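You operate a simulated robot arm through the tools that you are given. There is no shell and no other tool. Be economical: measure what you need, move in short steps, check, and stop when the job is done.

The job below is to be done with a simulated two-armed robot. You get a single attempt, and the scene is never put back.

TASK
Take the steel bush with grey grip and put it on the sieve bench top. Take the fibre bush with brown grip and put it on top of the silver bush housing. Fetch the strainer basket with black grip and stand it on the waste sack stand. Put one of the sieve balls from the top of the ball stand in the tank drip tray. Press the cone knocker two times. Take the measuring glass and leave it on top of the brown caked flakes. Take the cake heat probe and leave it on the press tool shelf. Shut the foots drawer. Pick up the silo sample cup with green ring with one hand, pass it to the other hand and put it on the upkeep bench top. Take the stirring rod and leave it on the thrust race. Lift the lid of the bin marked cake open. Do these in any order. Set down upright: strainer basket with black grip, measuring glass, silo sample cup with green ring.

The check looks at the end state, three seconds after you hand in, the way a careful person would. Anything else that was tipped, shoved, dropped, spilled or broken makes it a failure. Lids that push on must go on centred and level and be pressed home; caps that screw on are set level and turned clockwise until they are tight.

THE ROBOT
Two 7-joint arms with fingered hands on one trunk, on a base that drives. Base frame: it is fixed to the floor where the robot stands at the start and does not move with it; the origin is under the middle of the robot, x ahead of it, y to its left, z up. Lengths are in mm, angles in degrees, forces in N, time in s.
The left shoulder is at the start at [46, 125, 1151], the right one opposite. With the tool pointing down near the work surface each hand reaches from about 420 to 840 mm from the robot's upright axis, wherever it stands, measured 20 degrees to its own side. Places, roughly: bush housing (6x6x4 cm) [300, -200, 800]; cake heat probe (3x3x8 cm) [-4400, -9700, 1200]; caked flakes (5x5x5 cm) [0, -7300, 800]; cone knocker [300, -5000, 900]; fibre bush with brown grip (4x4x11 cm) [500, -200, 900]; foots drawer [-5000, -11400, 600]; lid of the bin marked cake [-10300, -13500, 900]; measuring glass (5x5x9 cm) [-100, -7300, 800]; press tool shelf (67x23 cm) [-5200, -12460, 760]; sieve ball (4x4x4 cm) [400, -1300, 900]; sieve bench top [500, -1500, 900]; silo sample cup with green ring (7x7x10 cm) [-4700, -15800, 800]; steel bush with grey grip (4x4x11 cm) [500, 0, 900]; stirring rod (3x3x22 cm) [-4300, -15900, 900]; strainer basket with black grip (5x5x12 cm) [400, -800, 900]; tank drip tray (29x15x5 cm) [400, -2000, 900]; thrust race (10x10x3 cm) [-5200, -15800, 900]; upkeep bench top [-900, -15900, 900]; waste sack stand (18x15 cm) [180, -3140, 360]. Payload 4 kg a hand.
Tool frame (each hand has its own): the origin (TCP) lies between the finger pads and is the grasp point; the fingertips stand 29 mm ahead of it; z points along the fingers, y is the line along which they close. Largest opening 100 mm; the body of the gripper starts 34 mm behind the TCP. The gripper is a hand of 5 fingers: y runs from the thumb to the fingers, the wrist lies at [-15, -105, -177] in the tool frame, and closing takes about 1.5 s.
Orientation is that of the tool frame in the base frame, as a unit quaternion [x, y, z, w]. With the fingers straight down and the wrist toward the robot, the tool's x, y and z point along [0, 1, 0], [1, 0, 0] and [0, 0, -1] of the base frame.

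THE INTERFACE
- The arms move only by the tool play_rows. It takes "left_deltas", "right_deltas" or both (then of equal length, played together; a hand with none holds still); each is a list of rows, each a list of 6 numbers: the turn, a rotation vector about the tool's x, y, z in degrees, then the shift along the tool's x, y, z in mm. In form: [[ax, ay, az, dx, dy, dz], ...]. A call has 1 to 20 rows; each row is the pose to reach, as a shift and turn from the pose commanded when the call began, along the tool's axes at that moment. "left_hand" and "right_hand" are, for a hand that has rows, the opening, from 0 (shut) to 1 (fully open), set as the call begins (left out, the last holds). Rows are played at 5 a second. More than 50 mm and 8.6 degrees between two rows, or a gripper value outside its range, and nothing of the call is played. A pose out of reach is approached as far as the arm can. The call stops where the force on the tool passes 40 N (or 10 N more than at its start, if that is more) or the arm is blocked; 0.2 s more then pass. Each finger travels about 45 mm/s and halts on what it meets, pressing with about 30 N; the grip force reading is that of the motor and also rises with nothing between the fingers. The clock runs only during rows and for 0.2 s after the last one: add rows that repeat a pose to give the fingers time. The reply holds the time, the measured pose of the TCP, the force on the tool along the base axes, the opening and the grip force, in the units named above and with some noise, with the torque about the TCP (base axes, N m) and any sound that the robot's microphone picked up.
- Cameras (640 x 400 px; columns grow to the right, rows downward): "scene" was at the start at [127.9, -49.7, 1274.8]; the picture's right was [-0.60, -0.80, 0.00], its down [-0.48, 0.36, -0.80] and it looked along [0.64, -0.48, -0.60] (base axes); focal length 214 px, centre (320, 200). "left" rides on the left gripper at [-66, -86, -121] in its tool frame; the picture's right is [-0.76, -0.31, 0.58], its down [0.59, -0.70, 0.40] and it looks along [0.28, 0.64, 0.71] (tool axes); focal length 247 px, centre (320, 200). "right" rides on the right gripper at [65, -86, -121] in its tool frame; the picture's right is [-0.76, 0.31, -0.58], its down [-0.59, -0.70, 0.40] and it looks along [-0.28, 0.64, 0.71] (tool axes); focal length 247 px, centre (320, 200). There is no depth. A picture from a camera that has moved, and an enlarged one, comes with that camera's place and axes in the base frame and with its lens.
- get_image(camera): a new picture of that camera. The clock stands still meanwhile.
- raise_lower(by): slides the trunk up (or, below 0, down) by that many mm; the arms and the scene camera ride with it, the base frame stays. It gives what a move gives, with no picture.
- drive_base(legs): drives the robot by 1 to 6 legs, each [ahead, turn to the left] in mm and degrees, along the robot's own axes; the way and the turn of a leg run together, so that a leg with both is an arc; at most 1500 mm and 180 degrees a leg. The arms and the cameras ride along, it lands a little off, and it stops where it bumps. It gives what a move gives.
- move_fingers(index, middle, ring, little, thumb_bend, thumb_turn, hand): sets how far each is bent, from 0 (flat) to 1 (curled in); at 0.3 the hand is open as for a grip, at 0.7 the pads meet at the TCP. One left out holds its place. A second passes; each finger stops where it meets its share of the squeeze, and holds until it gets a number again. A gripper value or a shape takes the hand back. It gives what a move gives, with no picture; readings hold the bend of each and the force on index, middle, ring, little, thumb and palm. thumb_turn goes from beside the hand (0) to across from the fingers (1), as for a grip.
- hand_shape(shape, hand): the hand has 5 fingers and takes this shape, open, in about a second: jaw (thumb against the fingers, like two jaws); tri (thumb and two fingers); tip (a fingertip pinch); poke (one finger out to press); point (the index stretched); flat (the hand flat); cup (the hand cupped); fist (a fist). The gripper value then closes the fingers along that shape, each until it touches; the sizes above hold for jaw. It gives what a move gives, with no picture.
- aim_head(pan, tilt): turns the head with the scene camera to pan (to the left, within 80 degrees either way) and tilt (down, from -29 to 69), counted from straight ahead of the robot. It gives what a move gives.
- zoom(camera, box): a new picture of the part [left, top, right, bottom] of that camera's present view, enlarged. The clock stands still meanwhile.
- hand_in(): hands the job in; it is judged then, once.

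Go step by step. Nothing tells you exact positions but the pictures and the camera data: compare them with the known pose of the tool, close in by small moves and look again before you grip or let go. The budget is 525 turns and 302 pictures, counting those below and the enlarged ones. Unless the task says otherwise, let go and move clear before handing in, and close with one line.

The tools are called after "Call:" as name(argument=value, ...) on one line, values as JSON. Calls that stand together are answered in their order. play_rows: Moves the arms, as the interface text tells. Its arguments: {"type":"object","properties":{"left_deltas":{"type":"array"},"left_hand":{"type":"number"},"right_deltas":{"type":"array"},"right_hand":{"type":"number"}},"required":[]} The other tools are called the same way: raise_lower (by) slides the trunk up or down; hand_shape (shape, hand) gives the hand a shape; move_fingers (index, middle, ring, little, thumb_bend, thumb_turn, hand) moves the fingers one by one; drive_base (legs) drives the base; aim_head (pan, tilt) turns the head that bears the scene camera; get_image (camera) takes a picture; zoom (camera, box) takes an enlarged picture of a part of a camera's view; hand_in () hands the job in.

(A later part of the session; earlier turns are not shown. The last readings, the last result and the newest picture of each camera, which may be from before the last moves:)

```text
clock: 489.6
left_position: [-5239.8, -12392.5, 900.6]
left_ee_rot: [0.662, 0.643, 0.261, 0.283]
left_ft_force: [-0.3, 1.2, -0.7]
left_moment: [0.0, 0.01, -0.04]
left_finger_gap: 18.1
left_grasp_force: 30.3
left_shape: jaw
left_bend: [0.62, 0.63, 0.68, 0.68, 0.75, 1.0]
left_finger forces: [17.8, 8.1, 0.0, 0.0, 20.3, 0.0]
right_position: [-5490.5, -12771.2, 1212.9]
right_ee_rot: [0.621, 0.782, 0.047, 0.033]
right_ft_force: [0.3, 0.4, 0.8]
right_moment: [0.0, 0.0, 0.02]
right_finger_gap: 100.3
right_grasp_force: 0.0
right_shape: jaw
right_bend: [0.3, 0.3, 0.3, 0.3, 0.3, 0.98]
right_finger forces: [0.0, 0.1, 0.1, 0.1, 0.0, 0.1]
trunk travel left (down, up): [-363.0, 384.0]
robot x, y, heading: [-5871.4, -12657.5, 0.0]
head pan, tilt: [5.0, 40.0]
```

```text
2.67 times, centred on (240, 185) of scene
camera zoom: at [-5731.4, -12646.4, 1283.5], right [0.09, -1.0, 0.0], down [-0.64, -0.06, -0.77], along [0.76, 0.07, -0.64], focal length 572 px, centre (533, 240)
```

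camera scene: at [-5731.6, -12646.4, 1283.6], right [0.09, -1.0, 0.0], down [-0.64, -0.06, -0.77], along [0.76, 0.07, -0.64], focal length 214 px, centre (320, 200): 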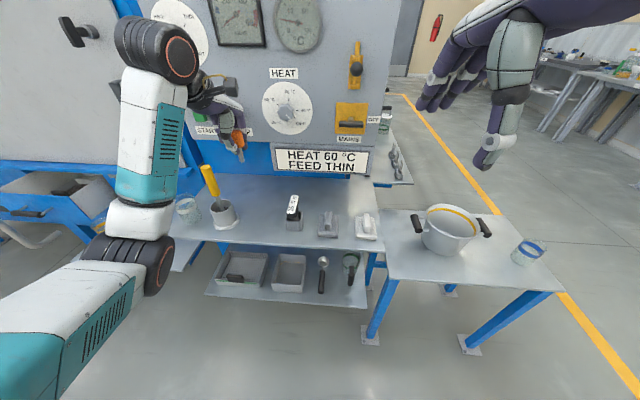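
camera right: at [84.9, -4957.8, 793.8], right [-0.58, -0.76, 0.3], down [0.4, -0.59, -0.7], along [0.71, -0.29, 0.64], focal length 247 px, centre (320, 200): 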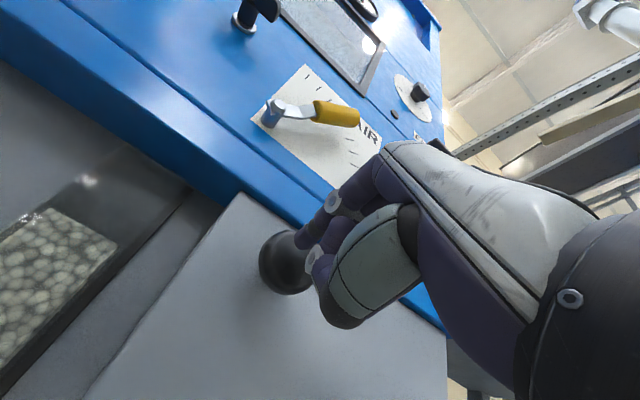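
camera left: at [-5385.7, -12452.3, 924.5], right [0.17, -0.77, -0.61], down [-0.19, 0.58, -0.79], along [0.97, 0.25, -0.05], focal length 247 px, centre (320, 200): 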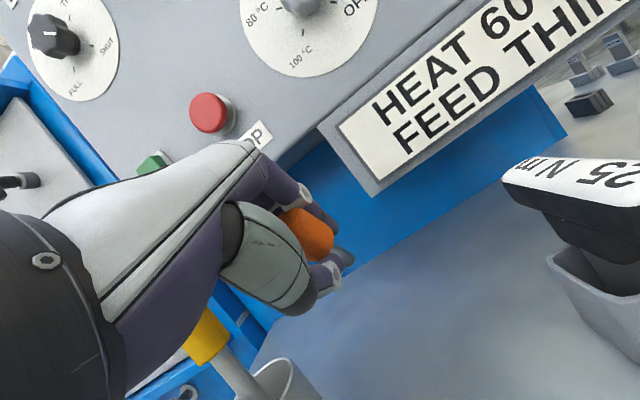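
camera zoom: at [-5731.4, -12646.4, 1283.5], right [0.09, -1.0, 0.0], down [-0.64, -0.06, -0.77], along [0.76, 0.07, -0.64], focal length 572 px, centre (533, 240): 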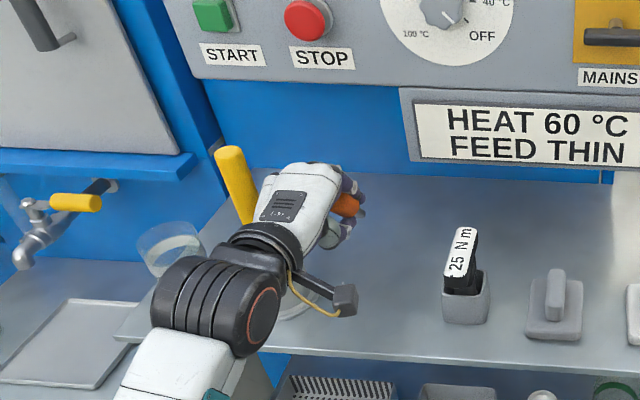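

Lowering along the vertical, shifting 12 mm away from the yellow-handled tool.

Call:
play_rows(left_deltas=[[0, 0, 0, -12, -2, 2], [0, 0, 0, -12, -16, 22], [0, 0, 0, -12, -30, 42], [0, 0, 0, -12, -42, 60], [0, 0, 0, -12, -42, 60]])

Call:
get_image(camera="left")

Call:
zoom(camera="scene", box=[180, 140, 320, 245])

```text
clock: 490.8
left_position: [-5226.7, -12405.9, 828.6]
left_ee_rot: [0.662, 0.644, 0.261, 0.282]
left_ft_force: [-0.7, 0.3, -0.8]
left_moment: [0.0, 0.02, 0.03]
left_finger_gap: 18.2
left_grasp_force: 30.5
left_shape: jaw
left_bend: [0.62, 0.63, 0.68, 0.68, 0.75, 1.0]
left_finger forces: [17.9, 8.1, 0.0, 0.0, 20.3, 0.1]
right_position: [-5491.6, -12770.9, 1213.1]
right_ee_rot: [0.621, 0.782, 0.048, 0.034]
right_ft_force: [0.2, -1.3, -0.7]
right_moment: [-0.04, 0.01, 0.04]
right_finger_gap: 99.9
right_grasp_force: 0.0
right_shape: jaw
right_bend: [0.3, 0.3, 0.3, 0.3, 0.3, 0.98]
right_finger forces: [0.1, 0.0, 0.1, 0.1, 0.0, 0.1]
trunk travel left (down, up): [-363.0, 384.0]
robot x, y, heading: [-5870.3, -12658.3, -0.0]
head pan, tilt: [5.0, 40.0]
```

```text
105 pictures are left
camera left: at [-5374.2, -12466.2, 853.0], right [0.17, -0.77, -0.61], down [-0.19, 0.58, -0.79], along [0.97, 0.25, -0.05], focal length 247 px, centre (320, 200)
```

left: 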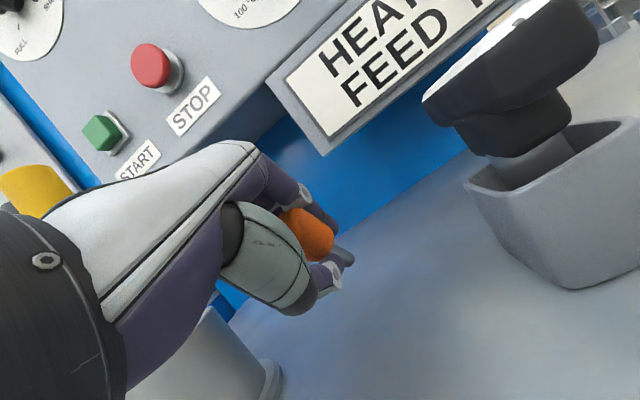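

```text
3.81 times, centred on (250, 192) of scene
camera zoom: at [-5731.5, -12646.4, 1283.5], right [0.09, -1.0, 0.0], down [-0.64, -0.06, -0.77], along [0.76, 0.07, -0.64], focal length 817 px, centre (587, 229)
```

zoom: 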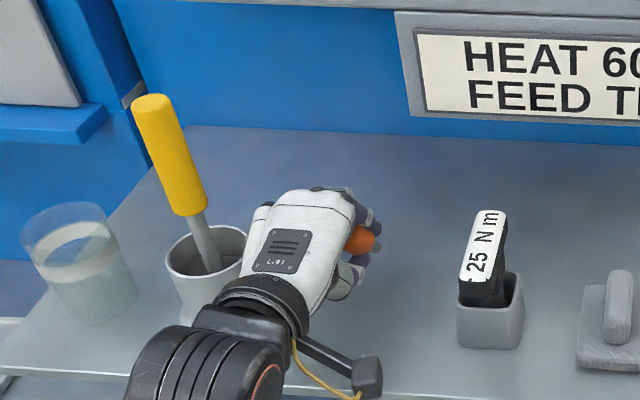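

Clearances are fine. Lowering the last ~22 mm gently.

Call:
play_rows(left_deltas=[[0, 0, 0, 0, -5, 5], [0, 0, 0, 0, -10, 10], [0, 0, 0, 0, -13, 13], [0, 0, 0, 0, -13, 13]])

Call:
play_rows(left_deltas=[[0, 0, 0, 0, -2, 2], [0, 0, 0, 0, -4, 4], [0, 0, 0, 0, -4, 4]])

Call:
get_image(camera="left")

```text
clock: 491.8
left_position: [-5227.6, -12406.7, 810.2]
left_ee_rot: [0.662, 0.644, 0.261, 0.282]
left_ft_force: [-0.8, -0.3, -0.4]
left_moment: [0.0, -0.03, 0.03]
left_finger_gap: 17.9
left_grasp_force: 30.0
left_shape: jaw
left_bend: [0.62, 0.63, 0.68, 0.68, 0.75, 1.0]
left_finger forces: [17.7, 8.1, 0.1, 0.1, 20.1, 0.0]
right_position: [-5491.1, -12770.3, 1214.1]
right_ee_rot: [0.62, 0.782, 0.047, 0.034]
right_ft_force: [0.5, 0.1, -0.7]
right_moment: [0.0, -0.01, 0.0]
right_finger_gap: 100.0
right_grasp_force: 0.1
right_shape: jaw
right_bend: [0.3, 0.3, 0.3, 0.3, 0.3, 0.98]
right_finger forces: [0.0, 0.0, 0.1, 0.1, 0.0, 0.0]
trunk travel left (down, up): [-363.0, 384.0]
robot x, y, heading: [-5873.4, -12655.9, -0.1]
head pan, tilt: [5.0, 40.0]
```

```text
clock: 492.6
left_position: [-5226.9, -12408.4, 805.0]
left_ee_rot: [0.662, 0.644, 0.261, 0.281]
left_ft_force: [0.4, 0.0, -0.2]
left_moment: [0.0, 0.02, 0.02]
left_finger_gap: 17.9
left_grasp_force: 29.8
left_shape: jaw
left_bend: [0.62, 0.63, 0.68, 0.68, 0.75, 1.0]
left_finger forces: [17.8, 8.1, 0.0, 0.1, 20.2, 0.0]
right_position: [-5492.9, -12770.8, 1213.3]
right_ee_rot: [0.621, 0.782, 0.047, 0.034]
right_ft_force: [0.0, 0.8, -0.3]
right_moment: [0.0, 0.02, 0.0]
right_finger_gap: 100.2
right_grasp_force: 0.1
right_shape: jaw
right_bend: [0.3, 0.3, 0.3, 0.3, 0.3, 0.98]
right_finger forces: [0.1, 0.0, 0.0, 0.0, 0.1, 0.1]
trunk travel left (down, up): [-363.0, 384.0]
robot x, y, heading: [-5874.0, -12658.9, -0.3]
head pan, tilt: [5.0, 40.0]
```

```text
103 pictures are left
camera left: at [-5374.4, -12467.1, 828.5], right [0.17, -0.77, -0.61], down [-0.19, 0.58, -0.79], along [0.97, 0.25, -0.05], focal length 247 px, centre (320, 200)
```

left: 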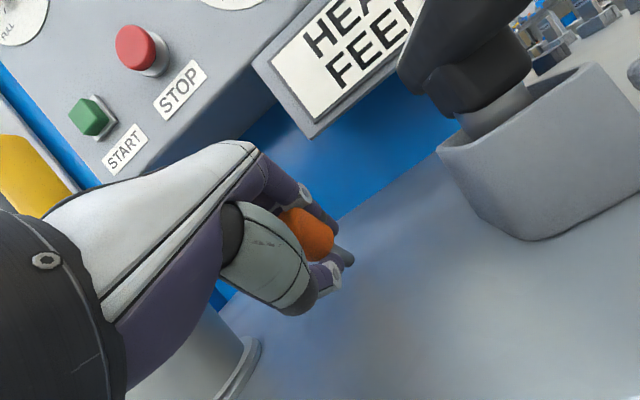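

Call:
play_rows(left_deltas=[[0, 0, 0, 0, -3, 3], [0, 0, 0, 0, -6, 6], [0, 0, 0, 0, -6, 6]])

Call:
play_rows(left_deltas=[[0, 0, 0, 0, -3, 3], [0, 0, 0, 0, -6, 6], [0, 0, 0, 0, -6, 6]])

Call:
get_image(camera="left")

```text
clock: 493.4
left_position: [-5227.7, -12407.1, 798.7]
left_ee_rot: [0.661, 0.643, 0.262, 0.283]
left_ft_force: [-2.7, -1.1, 11.6]
left_moment: [-0.03, -0.33, -0.01]
left_finger_gap: 17.9
left_grasp_force: 30.2
left_shape: jaw
left_bend: [0.62, 0.63, 0.68, 0.68, 0.75, 1.0]
left_finger forces: [20.1, 7.9, 0.0, 0.0, 20.4, 0.0]
right_position: [-5491.9, -12771.4, 1214.0]
right_ee_rot: [0.62, 0.782, 0.048, 0.035]
right_ft_force: [0.1, -0.8, 0.6]
right_moment: [0.01, -0.01, 0.05]
right_finger_gap: 99.9
right_grasp_force: 0.1
right_shape: jaw
right_bend: [0.3, 0.3, 0.3, 0.3, 0.3, 0.98]
right_finger forces: [0.1, 0.0, 0.0, 0.0, 0.1, 0.0]
trunk travel left (down, up): [-363.0, 384.0]
robot x, y, heading: [-5874.0, -12658.6, -0.1]
head pan, tilt: [5.0, 40.0]
```

```text
clock: 494.2
left_position: [-5228.0, -12407.4, 791.3]
left_ee_rot: [0.661, 0.643, 0.264, 0.284]
left_ft_force: [-1.6, -1.2, 18.4]
left_moment: [0.07, -0.68, -0.02]
left_finger_gap: 17.2
left_grasp_force: 29.6
left_shape: jaw
left_bend: [0.62, 0.61, 0.68, 0.68, 0.75, 1.0]
left_finger forces: [24.9, 13.3, 0.0, 0.0, 22.1, 0.0]
right_position: [-5493.6, -12772.2, 1214.4]
right_ee_rot: [0.62, 0.782, 0.048, 0.035]
right_ft_force: [0.3, -0.4, 0.7]
right_moment: [0.0, 0.0, -0.02]
right_finger_gap: 100.1
right_grasp_force: 0.1
right_shape: jaw
right_bend: [0.3, 0.3, 0.3, 0.3, 0.3, 0.98]
right_finger forces: [0.0, 0.0, 0.0, 0.1, 0.0, 0.1]
trunk travel left (down, up): [-363.0, 384.0]
robot x, y, heading: [-5873.4, -12656.7, 0.3]
head pan, tilt: [5.0, 40.0]
```

```text
102 pictures are left
camera left: at [-5375.4, -12467.3, 813.6], right [0.17, -0.77, -0.61], down [-0.19, 0.58, -0.79], along [0.97, 0.25, -0.05], focal length 247 px, centre (320, 200)
```

left: 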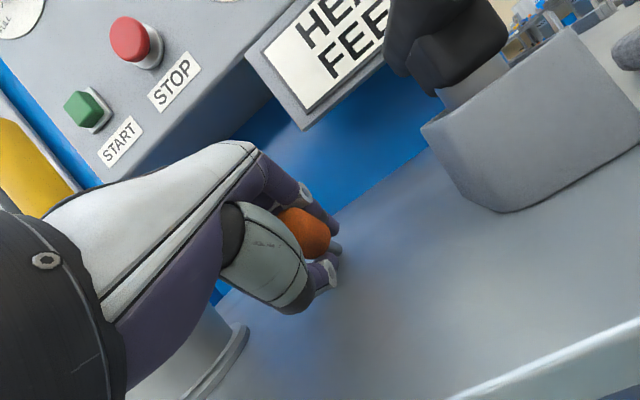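

Contact made with the probe nearly lying. Releasing partially, then withdrawing along the finger direction.

Call:
play_rows(left_deltas=[[0, 0, 0, 0, 0, 0], [0, 0, 0, 0, 0, 0], [0, 0, 0, 0, 0, 0], [0, 0, 0, 0, 0, 0], [0, 0, 0, 0, 0, 0], [0, 0, 0, 0, 0, 0]], left_hand=0.5)

Call:
get_image(camera="left")

```text
clock: 495.6
left_position: [-5228.6, -12408.0, 788.0]
left_ee_rot: [0.661, 0.643, 0.262, 0.283]
left_ft_force: [5.7, 2.8, 18.8]
left_moment: [0.12, 0.14, -0.03]
left_finger_gap: 39.0
left_grasp_force: 0.0
left_shape: jaw
left_bend: [0.41, 0.43, 0.74, 0.49, 0.78, 1.0]
left_finger forces: [0.1, 0.0, 0.0, 0.0, 19.0, 0.0]
right_position: [-5492.2, -12770.3, 1213.5]
right_ee_rot: [0.62, 0.782, 0.048, 0.034]
right_ft_force: [0.0, -0.5, 0.2]
right_moment: [0.04, 0.02, -0.01]
right_finger_gap: 100.1
right_grasp_force: 0.1
right_shape: jaw
right_bend: [0.3, 0.3, 0.3, 0.3, 0.3, 0.98]
right_finger forces: [0.1, 0.0, 0.1, 0.0, 0.0, 0.1]
trunk travel left (down, up): [-363.0, 384.0]
robot x, y, heading: [-5870.2, -12657.8, -0.0]
head pan, tilt: [5.0, 40.0]
```

```text
101 pictures are left
camera left: at [-5375.1, -12466.9, 812.4], right [0.17, -0.77, -0.61], down [-0.19, 0.58, -0.79], along [0.97, 0.25, -0.05], focal length 247 px, centre (320, 200)
```

left: 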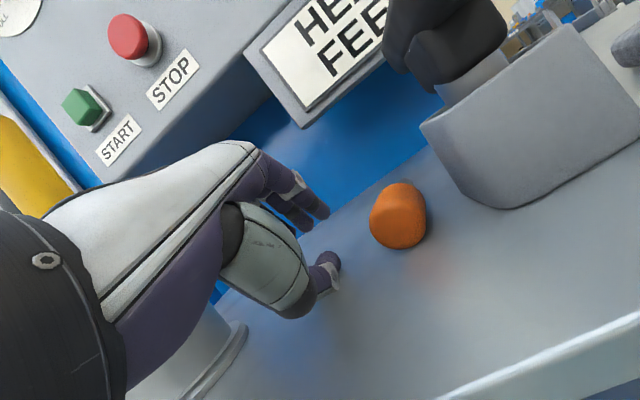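

The probe lies on the shelf, free of the hand. Withdrawing and raising.

Call:
play_rows(left_deltas=[[0, 0, 0, 0, 5, -15], [0, 0, 0, 0, 15, -40], [0, 0, 0, 0, 40, -70], [0, 0, 0, 0, 70, -100], [0, 0, 0, 0, 95, -130], [0, 0, 0, 0, 120, -160]], left_hand=1)

Call:
get_image(camera="scene")

```text
clock: 497.0
left_position: [-5256.1, -12404.2, 983.8]
left_ee_rot: [0.662, 0.644, 0.26, 0.281]
left_ft_force: [0.1, -0.7, -0.8]
left_moment: [-0.01, 0.03, -0.01]
left_finger_gap: 100.2
left_grasp_force: 0.0
left_shape: jaw
left_bend: [0.3, 0.3, 0.3, 0.3, 0.3, 0.98]
left_finger forces: [0.1, 0.0, 0.0, 0.0, 0.1, 0.0]
right_position: [-5491.0, -12771.1, 1212.3]
right_ee_rot: [0.62, 0.782, 0.047, 0.034]
right_ft_force: [0.6, 0.3, -0.9]
right_moment: [0.06, 0.01, 0.01]
right_finger_gap: 99.8
right_grasp_force: 0.0
right_shape: jaw
right_bend: [0.3, 0.3, 0.3, 0.3, 0.3, 0.98]
right_finger forces: [0.1, 0.1, 0.0, 0.0, 0.0, 0.0]
trunk travel left (down, up): [-363.0, 384.0]
robot x, y, heading: [-5871.8, -12658.2, -0.1]
head pan, tilt: [5.0, 40.0]
```

```text
100 pictures are left
camera scene: at [-5731.5, -12646.5, 1283.5], right [0.09, -1.0, 0.0], down [-0.64, -0.06, -0.77], along [0.76, 0.07, -0.64], focal length 214 px, centre (320, 200)
```

scene: 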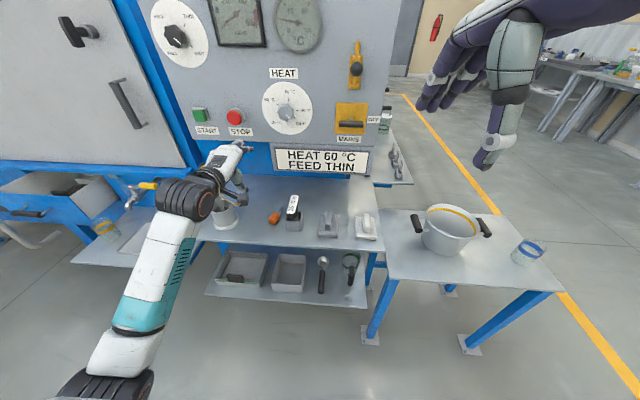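

Probe is on the shelf. Next, the open foots drawer to the left (north). Straightening the hand and driving there.

Call:
drive_base(legs=[[-200, 0]])

Call:
play_rows(left_deltas=[[8, 0, 0, 0, 0, -10], [16, 0, 0, 0, 0, -20], [24, 0, 0, 0, 0, -30], [32, 0, 0, 0, 0, -40], [40, 0, 0, 0, 0, -50], [45, 0, 0, 0, 0, -50]])

Call:
drive_base(legs=[[0, 90], [1150, 0], [0, -90]])

Call:
get_image(camera="scene")

```text
clock: 498.6
left_position: [-5459.2, -12402.5, 984.2]
left_ee_rot: [0.661, 0.644, 0.261, 0.281]
left_ft_force: [0.4, -0.3, 0.0]
left_moment: [0.03, -0.03, 0.0]
left_finger_gap: 99.9
left_grasp_force: 0.1
left_shape: jaw
left_bend: [0.3, 0.3, 0.3, 0.3, 0.3, 0.98]
left_finger forces: [0.1, 0.1, 0.1, 0.1, 0.0, 0.0]
right_position: [-5695.9, -12770.5, 1213.9]
right_ee_rot: [0.621, 0.782, 0.048, 0.035]
right_ft_force: [-0.4, -0.6, -0.2]
right_moment: [0.01, -0.02, 0.01]
right_finger_gap: 99.7
right_grasp_force: 0.0
right_shape: jaw
right_bend: [0.3, 0.3, 0.3, 0.3, 0.3, 0.98]
right_finger forces: [0.0, 0.1, 0.1, 0.1, 0.1, 0.0]
trunk travel left (down, up): [-363.0, 384.0]
robot x, y, heading: [-6073.5, -12654.6, -0.2]
head pan, tilt: [5.0, 40.0]
```

```text
clock: 500.0
left_position: [-5493.6, -12401.2, 1018.2]
left_ee_rot: [0.719, 0.695, -0.007, 0.006]
left_ft_force: [0.0, 0.6, -0.6]
left_moment: [0.0, -0.05, 0.04]
left_finger_gap: 100.1
left_grasp_force: 0.1
left_shape: jaw
left_bend: [0.3, 0.3, 0.3, 0.3, 0.3, 0.98]
left_finger forces: [0.0, 0.1, 0.1, 0.0, 0.0, 0.0]
right_position: [-5693.4, -12771.5, 1212.9]
right_ee_rot: [0.621, 0.782, 0.048, 0.034]
right_ft_force: [0.5, -0.6, -0.4]
right_moment: [0.0, -0.04, 0.02]
right_finger_gap: 99.9
right_grasp_force: 0.1
right_shape: jaw
right_bend: [0.3, 0.3, 0.3, 0.3, 0.3, 0.98]
right_finger forces: [0.1, 0.1, 0.0, 0.0, 0.0, 0.0]
trunk travel left (down, up): [-363.0, 384.0]
robot x, y, heading: [-6075.4, -12658.2, 0.1]
head pan, tilt: [5.0, 40.0]
```

```text
clock: 513.4
left_position: [-5475.4, -11258.2, 1018.8]
left_ee_rot: [0.72, 0.693, -0.005, 0.006]
left_ft_force: [0.0, -0.2, 0.8]
left_moment: [-0.01, 0.02, -0.02]
left_finger_gap: 99.8
left_grasp_force: 0.0
left_shape: jaw
left_bend: [0.3, 0.3, 0.3, 0.3, 0.3, 0.98]
left_finger forces: [0.0, 0.1, 0.0, 0.0, 0.0, 0.0]
right_position: [-5675.8, -11625.6, 1213.2]
right_ee_rot: [0.623, 0.78, 0.047, 0.035]
right_ft_force: [0.1, -0.4, -0.5]
right_moment: [-0.02, -0.02, 0.02]
right_finger_gap: 99.9
right_grasp_force: 0.0
right_shape: jaw
right_bend: [0.3, 0.3, 0.3, 0.3, 0.3, 0.98]
right_finger forces: [0.1, 0.1, 0.0, 0.1, 0.1, 0.0]
trunk travel left (down, up): [-363.0, 384.0]
robot x, y, heading: [-6055.6, -11507.2, -0.3]
head pan, tilt: [5.0, 40.0]
```

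```text
99 pictures are left
camera scene: at [-5916.0, -11499.9, 1283.5], right [0.08, -1.0, 0.0], down [-0.64, -0.05, -0.77], along [0.76, 0.06, -0.64], focal length 214 px, centre (320, 200)
```

scene: 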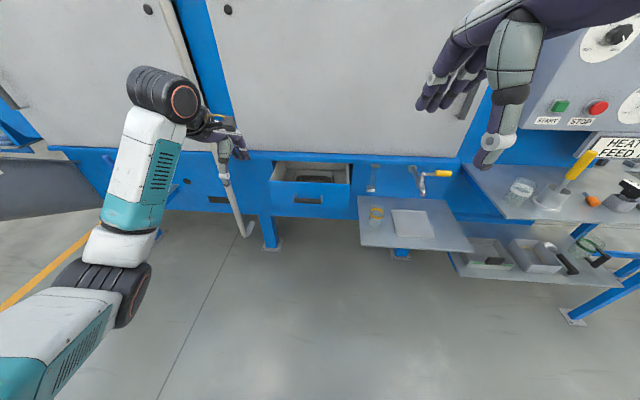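

The foots drawer's front is about (-5093, -11373, 580), open ~100 mm. I'll lower the trunk and push it shut with the closed left hand, fingertips leading.

Call:
raise_lower(by=-230)

Call:
play_rows(left_deltas=[[-6, 0, 0, -25, 10, 20], [-12, 0, 0, -50, 20, 45], [-18, 0, 0, -75, 30, 70], [-24, 0, 0, -95, 40, 100], [-30, 0, 0, -110, 50, 125], [-30, 0, 0, -110, 60, 145], [-30, 0, 0, -110, 60, 145]], left_hand=0)

Call:
get_image(camera="scene")

```text
clock: 515.3
left_position: [-5473.3, -11257.8, 809.8]
left_ee_rot: [0.721, 0.693, -0.009, 0.003]
left_ft_force: [-0.8, 0.9, -0.4]
left_moment: [0.04, -0.01, 0.0]
left_finger_gap: 100.3
left_grasp_force: 0.1
left_shape: jaw
left_bend: [0.3, 0.3, 0.3, 0.3, 0.3, 0.98]
left_finger forces: [0.0, 0.1, 0.2, 0.0, 0.1, 0.0]
right_position: [-5671.9, -11628.1, 1004.3]
right_ee_rot: [0.628, 0.777, 0.041, 0.027]
right_ft_force: [6.7, 3.6, -8.2]
right_moment: [-0.82, -0.09, -0.77]
right_finger_gap: 99.8
right_grasp_force: 0.0
right_shape: jaw
right_bend: [0.3, 0.3, 0.3, 0.3, 0.3, 0.98]
right_finger forces: [0.0, 0.0, 0.1, 0.0, 0.1, 0.0]
trunk travel left (down, up): [-160.0, 587.0]
robot x, y, heading: [-6056.2, -11508.6, -0.5]
head pan, tilt: [5.0, 40.0]
stopped: the force on the tool passed its limit (the readings are from after the stop); the commanded pose is now the measured one
```

```text
clock: 516.9
left_position: [-5419.0, -11372.3, 665.9]
left_ee_rot: [0.695, 0.672, 0.172, 0.19]
left_ft_force: [0.2, 0.6, 0.1]
left_moment: [-0.01, -0.03, 0.0]
left_finger_gap: 0.0
left_grasp_force: 30.1
left_shape: jaw
left_bend: [0.7, 0.7, 0.7, 0.7, 0.7, 1.0]
left_finger forces: [0.1, 0.0, 0.0, 0.1, 0.0, 0.0]
right_position: [-5671.7, -11627.5, 1007.0]
right_ee_rot: [0.627, 0.777, 0.044, 0.027]
right_ft_force: [11.9, 0.5, -9.5]
right_moment: [-0.49, 0.41, -0.61]
right_finger_gap: 99.9
right_grasp_force: 0.1
right_shape: jaw
right_bend: [0.3, 0.3, 0.3, 0.3, 0.3, 0.98]
right_finger forces: [0.0, 0.0, 0.0, 0.0, 0.1, 0.0]
trunk travel left (down, up): [-160.0, 587.0]
robot x, y, heading: [-6057.4, -11508.3, -0.2]
head pan, tilt: [5.0, 40.0]
```

```text
98 pictures are left
camera scene: at [-5850.2, -11501.5, 1076.1], right [0.07, -1.0, 0.0], down [-0.62, -0.04, -0.78], along [0.78, 0.05, -0.62], focal length 214 px, centre (320, 200)
```

scene: 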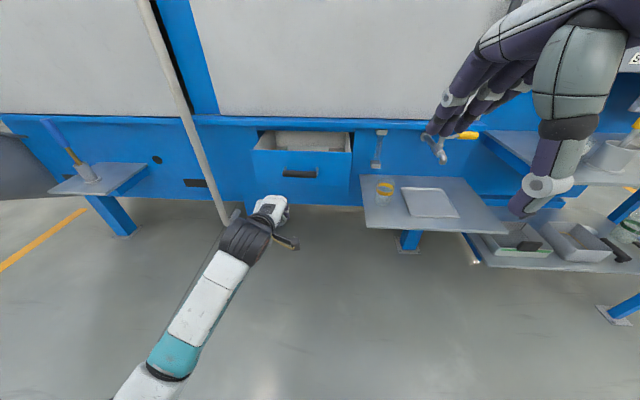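

The right arm is pressing lightly on something (likely the body as the trunk leaned); I'll move that hand forward to relieve it.

Call:
play_rows(right_deltas=[[0, 0, 0, -5, 20, -5], [0, 0, 0, -15, 45, -10], [0, 0, 0, -25, 75, -15], [0, 0, 0, -30, 100, -20]])

Call:
zoom(camera="scene", box=[200, 100, 400, 260])

```text
clock: 517.9
left_position: [-5419.1, -11371.8, 667.0]
left_ee_rot: [0.696, 0.671, 0.17, 0.191]
left_ft_force: [-0.5, 0.3, 0.2]
left_moment: [0.02, -0.05, -0.03]
left_finger_gap: 0.1
left_grasp_force: 30.5
left_shape: jaw
left_bend: [0.7, 0.7, 0.7, 0.7, 0.7, 1.0]
left_finger forces: [0.1, 0.0, 0.0, 0.0, 0.0, 0.1]
right_position: [-5571.8, -11635.8, 1036.2]
right_ee_rot: [0.627, 0.777, 0.043, 0.028]
right_ft_force: [-1.0, 0.2, -0.4]
right_moment: [0.04, 0.0, 0.01]
right_finger_gap: 99.7
right_grasp_force: 0.0
right_shape: jaw
right_bend: [0.3, 0.3, 0.3, 0.3, 0.3, 0.98]
right_finger forces: [0.0, 0.1, 0.1, 0.0, 0.1, 0.0]
trunk travel left (down, up): [-160.0, 587.0]
robot x, y, heading: [-6055.7, -11506.8, -0.5]
head pan, tilt: [5.0, 40.0]
```

```text
2.50 times, centred on (300, 180) of scene
camera zoom: at [-5851.1, -11500.2, 1073.9], right [0.08, -1.0, 0.0], down [-0.64, -0.05, -0.77], along [0.76, 0.06, -0.64], focal length 536 px, centre (370, 250)
```

zoom: 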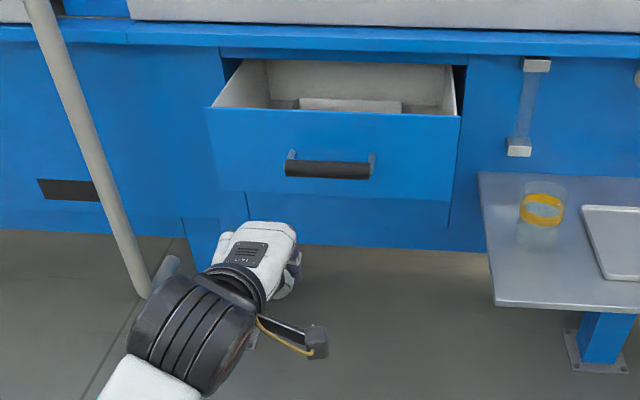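

I'll push on the handle bar's centre (≈ (-5125, -11374, 625)). Driving 230 mm ahead and then approaching.

Call:
drive_base(legs=[[220, 0]])

Call:
get_image(camera="left")

Call:
get_image(camera="scene")

```text
clock: 519.6
left_position: [-5202.3, -11375.2, 667.2]
left_ee_rot: [0.696, 0.671, 0.171, 0.19]
left_ft_force: [0.6, 0.3, -0.4]
left_moment: [0.01, -0.01, 0.01]
left_finger_gap: 0.0
left_grasp_force: 29.7
left_shape: jaw
left_bend: [0.7, 0.7, 0.7, 0.7, 0.7, 1.0]
left_finger forces: [0.0, 0.0, 0.0, 0.0, 0.0, 0.1]
right_position: [-5353.7, -11638.6, 1035.1]
right_ee_rot: [0.628, 0.777, 0.043, 0.027]
right_ft_force: [0.8, -0.5, 0.2]
right_moment: [-0.02, 0.0, 0.0]
right_finger_gap: 100.1
right_grasp_force: 0.0
right_shape: jaw
right_bend: [0.3, 0.3, 0.3, 0.3, 0.3, 0.98]
right_finger forces: [0.0, 0.0, 0.0, 0.0, 0.0, 0.0]
trunk travel left (down, up): [-160.0, 587.0]
robot x, y, heading: [-5837.0, -11510.1, -0.4]
head pan, tilt: [5.0, 40.0]
```

```text
96 pictures are left
camera left: at [-5337.7, -11433.2, 729.8], right [-0.01, -0.77, -0.64], down [-0.39, 0.59, -0.7], along [0.92, 0.24, -0.31], focal length 247 px, centre (320, 200)
```

left: 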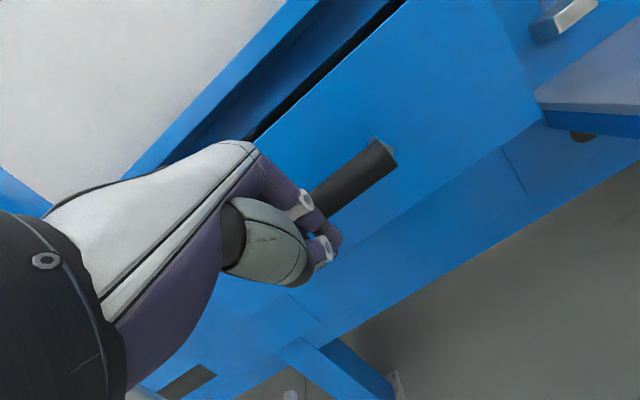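

```text
95 pictures are left
camera scene: at [-5634.5, -11501.9, 1073.9], right [0.08, -1.0, 0.0], down [-0.64, -0.05, -0.77], along [0.76, 0.06, -0.64], focal length 214 px, centre (320, 200)
```

scene: 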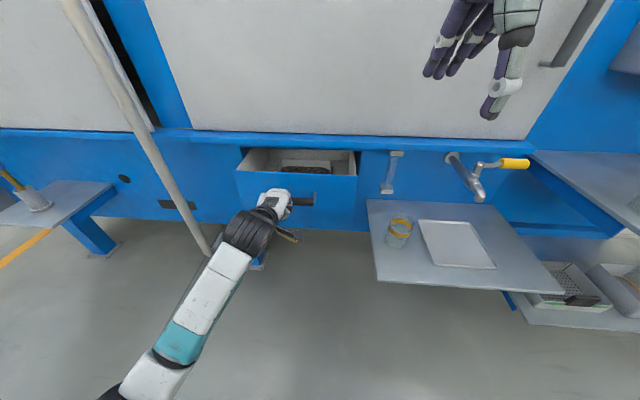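

Advancing and pushing forward in steps; the call stops itself if the force gets high.

Call:
play_rows(left_deltas=[[0, 0, 0, 0, 11, 21], [0, 0, 0, 0, 22, 42], [0, 0, 0, 0, 35, 49.5], [0, 0, 0, 0, 48, 57], [0, 0, 0, 0, 61, 64.5], [0, 0, 0, 0, 74, 72], [0, 0, 0, 0, 87, 79.5]])

Call:
get_image(camera="scene")

```text
clock: 521.2
left_position: [-5088.7, -11382.4, 641.0]
left_ee_rot: [0.696, 0.67, 0.171, 0.191]
left_ft_force: [-5.3, 1.9, 0.4]
left_moment: [-0.05, -0.12, 0.1]
left_finger_gap: 0.0
left_grasp_force: 30.5
left_shape: jaw
left_bend: [0.7, 0.7, 0.7, 0.7, 0.7, 1.0]
left_finger forces: [0.0, 5.1, 0.0, 0.0, 0.0, 0.0]
right_position: [-5355.9, -11637.9, 1037.0]
right_ee_rot: [0.629, 0.776, 0.044, 0.028]
right_ft_force: [-0.3, 0.1, 0.1]
right_moment: [0.0, 0.0, -0.01]
right_finger_gap: 100.0
right_grasp_force: 0.0
right_shape: jaw
right_bend: [0.3, 0.3, 0.3, 0.3, 0.3, 0.98]
right_finger forces: [0.0, 0.0, 0.0, 0.1, 0.1, 0.0]
trunk travel left (down, up): [-160.0, 587.0]
robot x, y, heading: [-5843.9, -11509.0, -0.4]
head pan, tilt: [5.0, 40.0]
```

```text
94 pictures are left
camera scene: at [-5635.5, -11501.7, 1074.2], right [0.08, -1.0, 0.0], down [-0.64, -0.05, -0.77], along [0.76, 0.06, -0.64], focal length 214 px, centre (320, 200)
```

scene: 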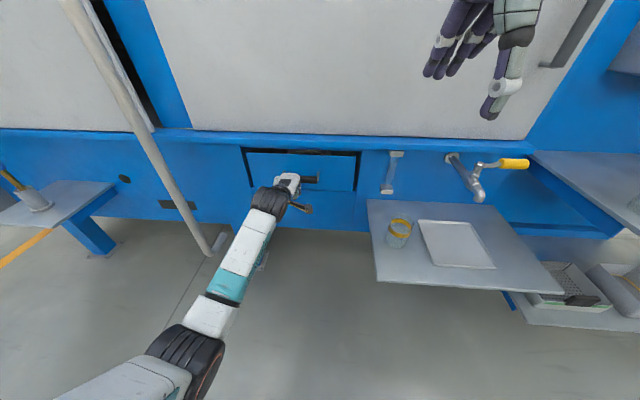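

The drawer is moving in easily (5 N). Continuing to push it fully home.

Call:
play_rows(left_deltas=[[0, 0, 0, 4, 13, 7.5], [0, 0, 0, 4, 26, 15], [0, 0, 0, 4, 35, 20], [0, 0, 0, 4, 43, 25], [0, 0, 0, 4, 52, 30], [0, 0, 0, 4, 60, 35]])

Call:
zoom(camera="scene", box=[200, 120, 400, 260])

```text
clock: 521.6
left_position: [-5080.3, -11380.2, 643.9]
left_ee_rot: [0.696, 0.67, 0.172, 0.193]
left_ft_force: [-36.8, 3.9, 11.0]
left_moment: [0.04, -1.05, 0.47]
left_finger_gap: 0.0
left_grasp_force: 30.3
left_shape: jaw
left_bend: [0.7, 0.7, 0.7, 0.7, 0.7, 1.0]
left_finger forces: [0.0, 32.4, 1.5, 0.0, 0.0, 0.0]
right_position: [-5360.0, -11638.5, 1038.8]
right_ee_rot: [0.628, 0.776, 0.043, 0.03]
right_ft_force: [-0.3, -0.5, -1.0]
right_moment: [0.01, 0.01, 0.02]
right_finger_gap: 100.2
right_grasp_force: 0.1
right_shape: jaw
right_bend: [0.3, 0.3, 0.3, 0.3, 0.3, 0.98]
right_finger forces: [0.1, 0.0, 0.0, 0.0, 0.0, 0.0]
trunk travel left (down, up): [-160.0, 587.0]
robot x, y, heading: [-5843.5, -11510.2, -0.4]
head pan, tilt: [5.0, 40.0]
stopped in row 1 (left hand): the force on the tool passed its limit (the readings are from after the stop); the commanded pose is now the measured one
```

```text
2.86 times, centred on (300, 190) of scene
camera zoom: at [-5639.5, -11501.6, 1075.0], right [0.08, -1.0, 0.0], down [-0.64, -0.05, -0.77], along [0.77, 0.06, -0.64], focal length 613 px, centre (377, 229)
```

zoom: 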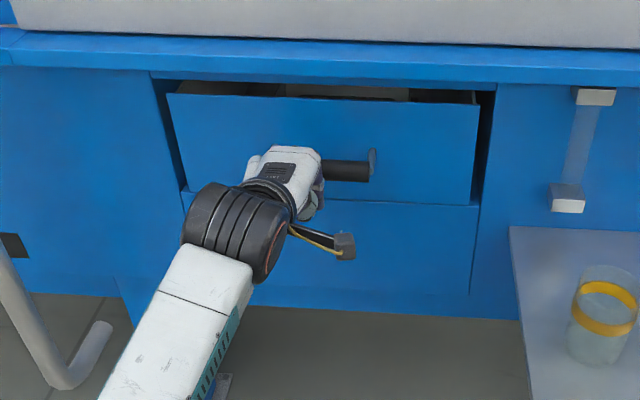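

It stopped against ~37 N. I'll look closely whether it is flush.

Call:
get_image(camera="left")

```text
92 pictures are left
camera left: at [-5216.6, -11437.5, 706.6], right [-0.01, -0.77, -0.64], down [-0.38, 0.59, -0.71], along [0.92, 0.24, -0.3], focal length 247 px, centre (320, 200)
```

left: 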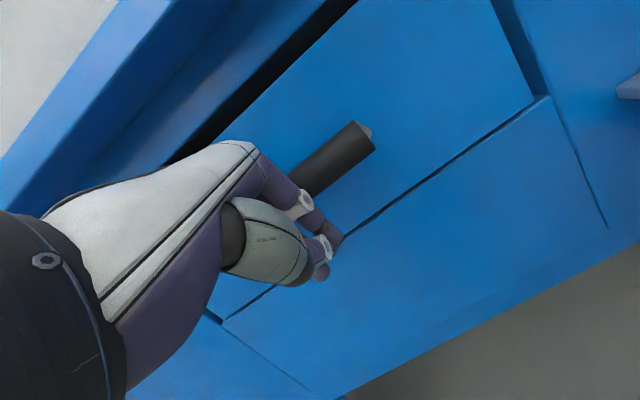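

The front now sits recessed within the frame, suggesting it's at its stop. One more short push to confirm it moves no further.

Call:
play_rows(left_deltas=[[0, 0, 0, 0, -10, -6], [0, 0, 0, 0, -10, -6]])

Call:
play_rows(left_deltas=[[0, 0, 0, 0, 7, 4], [0, 0, 0, 0, 12, 7], [0, 0, 0, 0, 16, 9], [0, 0, 0, 0, 20, 11.5], [0, 0, 0, 0, 24, 14]])

```text
clock: 522.2
left_position: [-5088.9, -11377.6, 642.0]
left_ee_rot: [0.697, 0.67, 0.169, 0.192]
left_ft_force: [-0.2, -0.2, 1.4]
left_moment: [0.03, 0.04, 0.01]
left_finger_gap: 0.1
left_grasp_force: 30.0
left_shape: jaw
left_bend: [0.7, 0.7, 0.7, 0.7, 0.7, 1.0]
left_finger forces: [0.0, 0.0, 0.2, 0.1, 0.1, 0.1]
right_position: [-5356.0, -11638.7, 1035.3]
right_ee_rot: [0.628, 0.776, 0.043, 0.028]
right_ft_force: [0.0, 0.7, -0.2]
right_moment: [0.01, -0.01, 0.0]
right_finger_gap: 100.2
right_grasp_force: 0.1
right_shape: jaw
right_bend: [0.3, 0.3, 0.3, 0.3, 0.3, 0.98]
right_finger forces: [0.0, 0.0, 0.0, 0.1, 0.0, 0.0]
trunk travel left (down, up): [-160.0, 587.0]
robot x, y, heading: [-5838.2, -11511.5, -0.4]
head pan, tilt: [5.0, 40.0]
```

```text
clock: 522.8
left_position: [-5081.9, -11377.9, 641.4]
left_ee_rot: [0.697, 0.67, 0.17, 0.192]
left_ft_force: [-32.7, 4.0, 8.1]
left_moment: [0.01, -0.96, 0.39]
left_finger_gap: 0.0
left_grasp_force: 30.1
left_shape: jaw
left_bend: [0.7, 0.7, 0.7, 0.7, 0.7, 1.0]
left_finger forces: [0.1, 30.2, 0.0, 0.0, 0.0, 0.1]
right_position: [-5360.4, -11637.7, 1037.7]
right_ee_rot: [0.628, 0.776, 0.043, 0.03]
right_ft_force: [-0.2, -0.6, -0.2]
right_moment: [-0.05, -0.01, -0.01]
right_finger_gap: 100.1
right_grasp_force: 0.2
right_shape: jaw
right_bend: [0.3, 0.3, 0.3, 0.3, 0.3, 0.98]
right_finger forces: [0.0, 0.0, 0.1, 0.1, 0.0, 0.1]
trunk travel left (down, up): [-160.0, 587.0]
robot x, y, heading: [-5841.3, -11512.2, -0.4]
head pan, tilt: [5.0, 40.0]
stopped in row 3 (left hand): the force on the tool passed its limit (the readings are from after the stop); the commanded pose is now the measured one
```

Hard stop at the same place – shut. Withdrawing the hand and checking.

Call:
play_rows(left_deltas=[[0, 0, 0, 0, -20, -10], [0, 0, 0, 0, -55, -30], [0, 0, 0, 0, -90, -50], [0, 0, 0, 20, -125, -72], [0, 0, 0, 30, -155, -90]], left_hand=1)

Call:
zoom(camera="scene", box=[200, 120, 400, 260])

```text
clock: 524.0
left_position: [-5257.1, -11340.2, 642.3]
left_ee_rot: [0.697, 0.67, 0.17, 0.191]
left_ft_force: [-0.9, -0.8, 0.2]
left_moment: [0.03, -0.01, 0.01]
left_finger_gap: 99.6
left_grasp_force: 0.0
left_shape: jaw
left_bend: [0.3, 0.3, 0.3, 0.3, 0.3, 0.98]
left_finger forces: [0.1, 0.1, 0.0, 0.0, 0.0, 0.1]
right_position: [-5356.4, -11638.4, 1035.9]
right_ee_rot: [0.628, 0.776, 0.044, 0.028]
right_ft_force: [0.5, -0.3, -0.1]
right_moment: [-0.01, 0.02, -0.03]
right_finger_gap: 99.8
right_grasp_force: 0.0
right_shape: jaw
right_bend: [0.3, 0.3, 0.3, 0.3, 0.3, 0.98]
right_finger forces: [0.0, 0.1, 0.1, 0.0, 0.0, 0.0]
trunk travel left (down, up): [-160.0, 587.0]
robot x, y, heading: [-5837.1, -11511.5, -0.2]
head pan, tilt: [5.0, 40.0]
```

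```text
2.86 times, centred on (300, 190) of scene
camera zoom: at [-5636.2, -11501.7, 1074.1], right [0.08, -1.0, 0.0], down [-0.64, -0.05, -0.77], along [0.76, 0.06, -0.64], focal length 613 px, centre (377, 229)
```

zoom: 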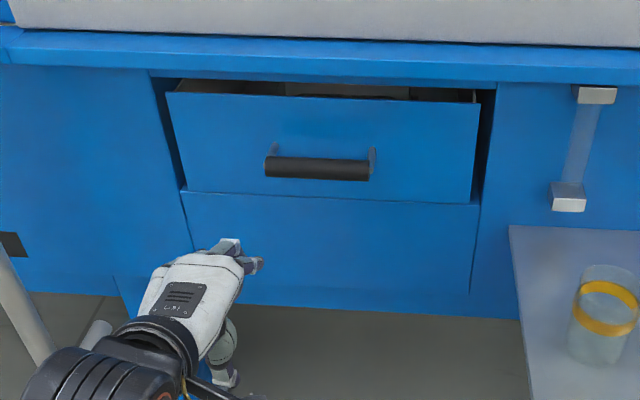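

Drawer is flush with the lower panel. Next the south bench (cup, rod, thrust race): back off, restore trunk/hand and drive there.

Call:
drive_base(legs=[[-220, 0]])

Call:
raise_lower(by=340)

Call:
play_rows(left_deltas=[[8, 0, 0, 0, 0, 0], [16, 0, 0, 0, 0, 0], [24, 0, 0, 0, 0, 0], [30, 0, 0, 0, 0, 0], [30, 0, 0, 0, 0, 0]])

Call:
drive_base(legs=[[0, -90], [1500, 0], [1300, 0], [0, 90], [1500, 0], [0, -90]])

Call:
aim_head(pan=0, tilt=25)

Call:
get_image(camera="scene")

```text
clock: 525.7
left_position: [-5477.5, -11337.6, 641.8]
left_ee_rot: [0.697, 0.67, 0.17, 0.191]
left_ft_force: [-0.1, -0.1, -0.1]
left_moment: [0.01, 0.05, -0.02]
left_finger_gap: 100.0
left_grasp_force: 0.1
left_shape: jaw
left_bend: [0.3, 0.3, 0.3, 0.3, 0.3, 0.98]
left_finger forces: [0.0, 0.1, 0.0, 0.1, 0.1, 0.0]
right_position: [-5577.3, -11637.7, 1035.0]
right_ee_rot: [0.628, 0.777, 0.043, 0.028]
right_ft_force: [-0.2, -0.5, 0.9]
right_moment: [0.03, -0.01, -0.04]
right_finger_gap: 100.1
right_grasp_force: 0.0
right_shape: jaw
right_bend: [0.3, 0.3, 0.3, 0.3, 0.3, 0.98]
right_finger forces: [0.0, 0.1, 0.1, 0.1, 0.1, 0.0]
trunk travel left (down, up): [-160.0, 587.0]
robot x, y, heading: [-6062.7, -11509.2, -0.5]
head pan, tilt: [5.0, 40.0]
```

```text
clock: 529.0
left_position: [-5477.9, -11338.1, 982.0]
left_ee_rot: [0.697, 0.67, 0.169, 0.191]
left_ft_force: [0.1, 0.2, -0.3]
left_moment: [0.03, 0.01, -0.04]
left_finger_gap: 100.0
left_grasp_force: 0.0
left_shape: jaw
left_bend: [0.3, 0.3, 0.3, 0.3, 0.3, 0.98]
left_finger forces: [0.0, 0.0, 0.0, 0.0, 0.1, 0.1]
right_position: [-5577.5, -11636.9, 1375.5]
right_ee_rot: [0.628, 0.776, 0.043, 0.028]
right_ft_force: [-0.4, -0.4, -0.4]
right_moment: [0.01, 0.06, -0.02]
right_finger_gap: 100.1
right_grasp_force: 0.1
right_shape: jaw
right_bend: [0.3, 0.3, 0.3, 0.3, 0.3, 0.98]
right_finger forces: [0.0, 0.0, 0.0, 0.0, 0.1, 0.0]
trunk travel left (down, up): [-500.0, 247.0]
robot x, y, heading: [-6061.0, -11510.5, -0.4]
head pan, tilt: [5.0, 40.0]
```

```text
clock: 530.2
left_position: [-5477.9, -11338.5, 982.3]
left_ee_rot: [0.722, 0.691, -0.01, 0.004]
left_ft_force: [-0.7, -0.3, 0.5]
left_moment: [-0.04, 0.0, -0.01]
left_finger_gap: 99.8
left_grasp_force: 0.1
left_shape: jaw
left_bend: [0.3, 0.3, 0.3, 0.3, 0.3, 0.98]
left_finger forces: [0.0, 0.1, 0.0, 0.0, 0.0, 0.0]
right_position: [-5577.6, -11638.2, 1374.8]
right_ee_rot: [0.628, 0.776, 0.044, 0.029]
right_ft_force: [0.7, 0.7, -0.6]
right_moment: [-0.02, 0.0, -0.03]
right_finger_gap: 100.0
right_grasp_force: 0.0
right_shape: jaw
right_bend: [0.3, 0.3, 0.3, 0.3, 0.3, 0.98]
right_finger forces: [0.0, 0.0, 0.1, 0.1, 0.0, 0.0]
trunk travel left (down, up): [-500.0, 247.0]
robot x, y, heading: [-6060.1, -11510.4, -0.3]
head pan, tilt: [5.0, 40.0]
```

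```text
clock: 562.0
left_position: [-4514.2, -14930.5, 981.4]
left_ee_rot: [0.999, -0.032, -0.009, -0.005]
left_ft_force: [-1.0, 0.1, 0.9]
left_moment: [-0.02, -0.02, -0.02]
left_finger_gap: 99.9
left_grasp_force: 0.1
left_shape: jaw
left_bend: [0.3, 0.3, 0.3, 0.3, 0.3, 0.98]
left_finger forces: [0.1, 0.0, 0.0, 0.0, 0.1, 0.1]
right_position: [-4812.5, -14823.5, 1375.1]
right_ee_rot: [0.994, 0.094, 0.011, 0.051]
right_ft_force: [-0.1, -0.5, 0.2]
right_moment: [0.0, 0.03, -0.01]
right_finger_gap: 100.0
right_grasp_force: 0.0
right_shape: jaw
right_bend: [0.3, 0.3, 0.3, 0.3, 0.3, 0.98]
right_finger forces: [0.0, 0.0, 0.0, 0.0, 0.0, 0.0]
trunk travel left (down, up): [-500.0, 247.0]
robot x, y, heading: [-4673.3, -14343.8, -92.1]
head pan, tilt: [5.0, 40.0]
```

```text
clock: 562.8
left_position: [-4515.3, -14930.0, 981.8]
left_ee_rot: [0.999, -0.032, -0.01, -0.005]
left_ft_force: [-0.6, 0.8, -0.7]
left_moment: [0.02, 0.0, 0.06]
left_finger_gap: 100.0
left_grasp_force: 0.2
left_shape: jaw
left_bend: [0.3, 0.3, 0.3, 0.3, 0.3, 0.98]
left_finger forces: [0.0, 0.0, 0.1, 0.1, 0.0, 0.0]
right_position: [-4811.5, -14824.2, 1375.4]
right_ee_rot: [0.994, 0.094, 0.01, 0.05]
right_ft_force: [-1.1, -0.7, 0.2]
right_moment: [0.02, 0.01, -0.02]
right_finger_gap: 99.9
right_grasp_force: 0.0
right_shape: jaw
right_bend: [0.3, 0.3, 0.3, 0.3, 0.3, 0.98]
right_finger forces: [0.0, 0.0, 0.0, 0.1, 0.0, 0.1]
trunk travel left (down, up): [-500.0, 247.0]
robot x, y, heading: [-4671.7, -14338.1, -91.8]
head pan, tilt: [0.0, 25.0]
```

```text
90 pictures are left
camera scene: at [-4675.5, -14465.6, 1445.5], right [-1.0, 0.03, 0.0], down [0.01, 0.42, -0.91], along [-0.03, -0.91, -0.42], focal length 214 px, centre (320, 200)
```

scene: 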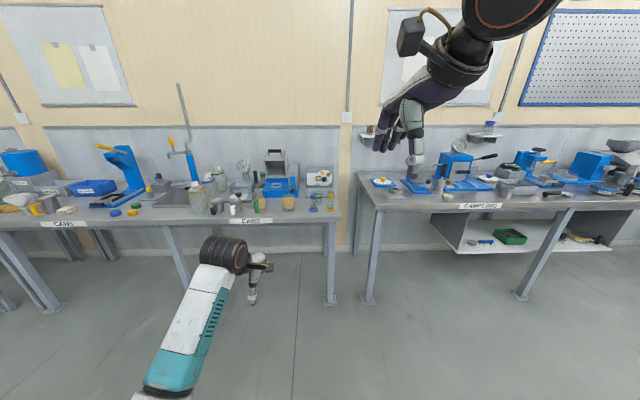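

Call:
zoom(camera="scene", box=[180, 130, 350, 230])

Call:
zoom(camera="scene", box=[350, 140, 500, 220])

```text
3.76 times, centred on (265, 180) of scene
camera zoom: at [-4675.5, -14465.6, 1445.5], right [-1.0, 0.03, 0.0], down [0.01, 0.42, -0.91], along [-0.03, -0.91, -0.42], focal length 807 px, centre (527, 275)
```

zoom: 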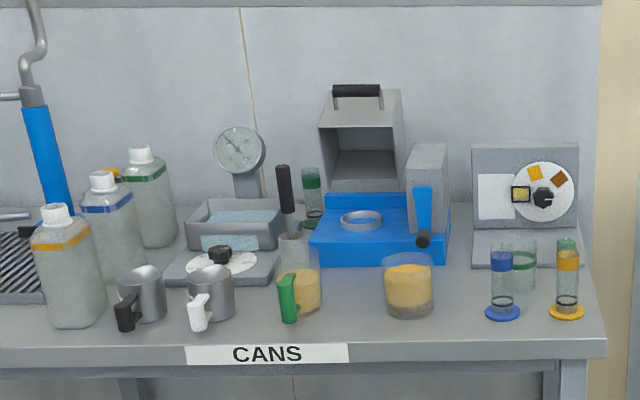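

```text
4.27 times, centred on (425, 180) of scene
camera zoom: at [-4675.5, -14465.6, 1445.5], right [-1.0, 0.03, 0.0], down [0.01, 0.42, -0.91], along [-0.03, -0.91, -0.42], focal length 915 px, centre (-128, 285)
```

zoom: 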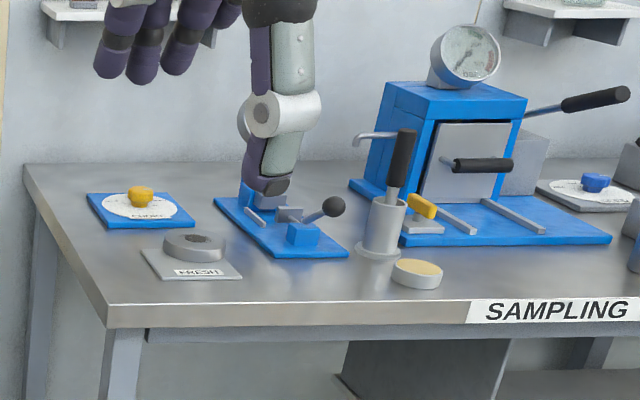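

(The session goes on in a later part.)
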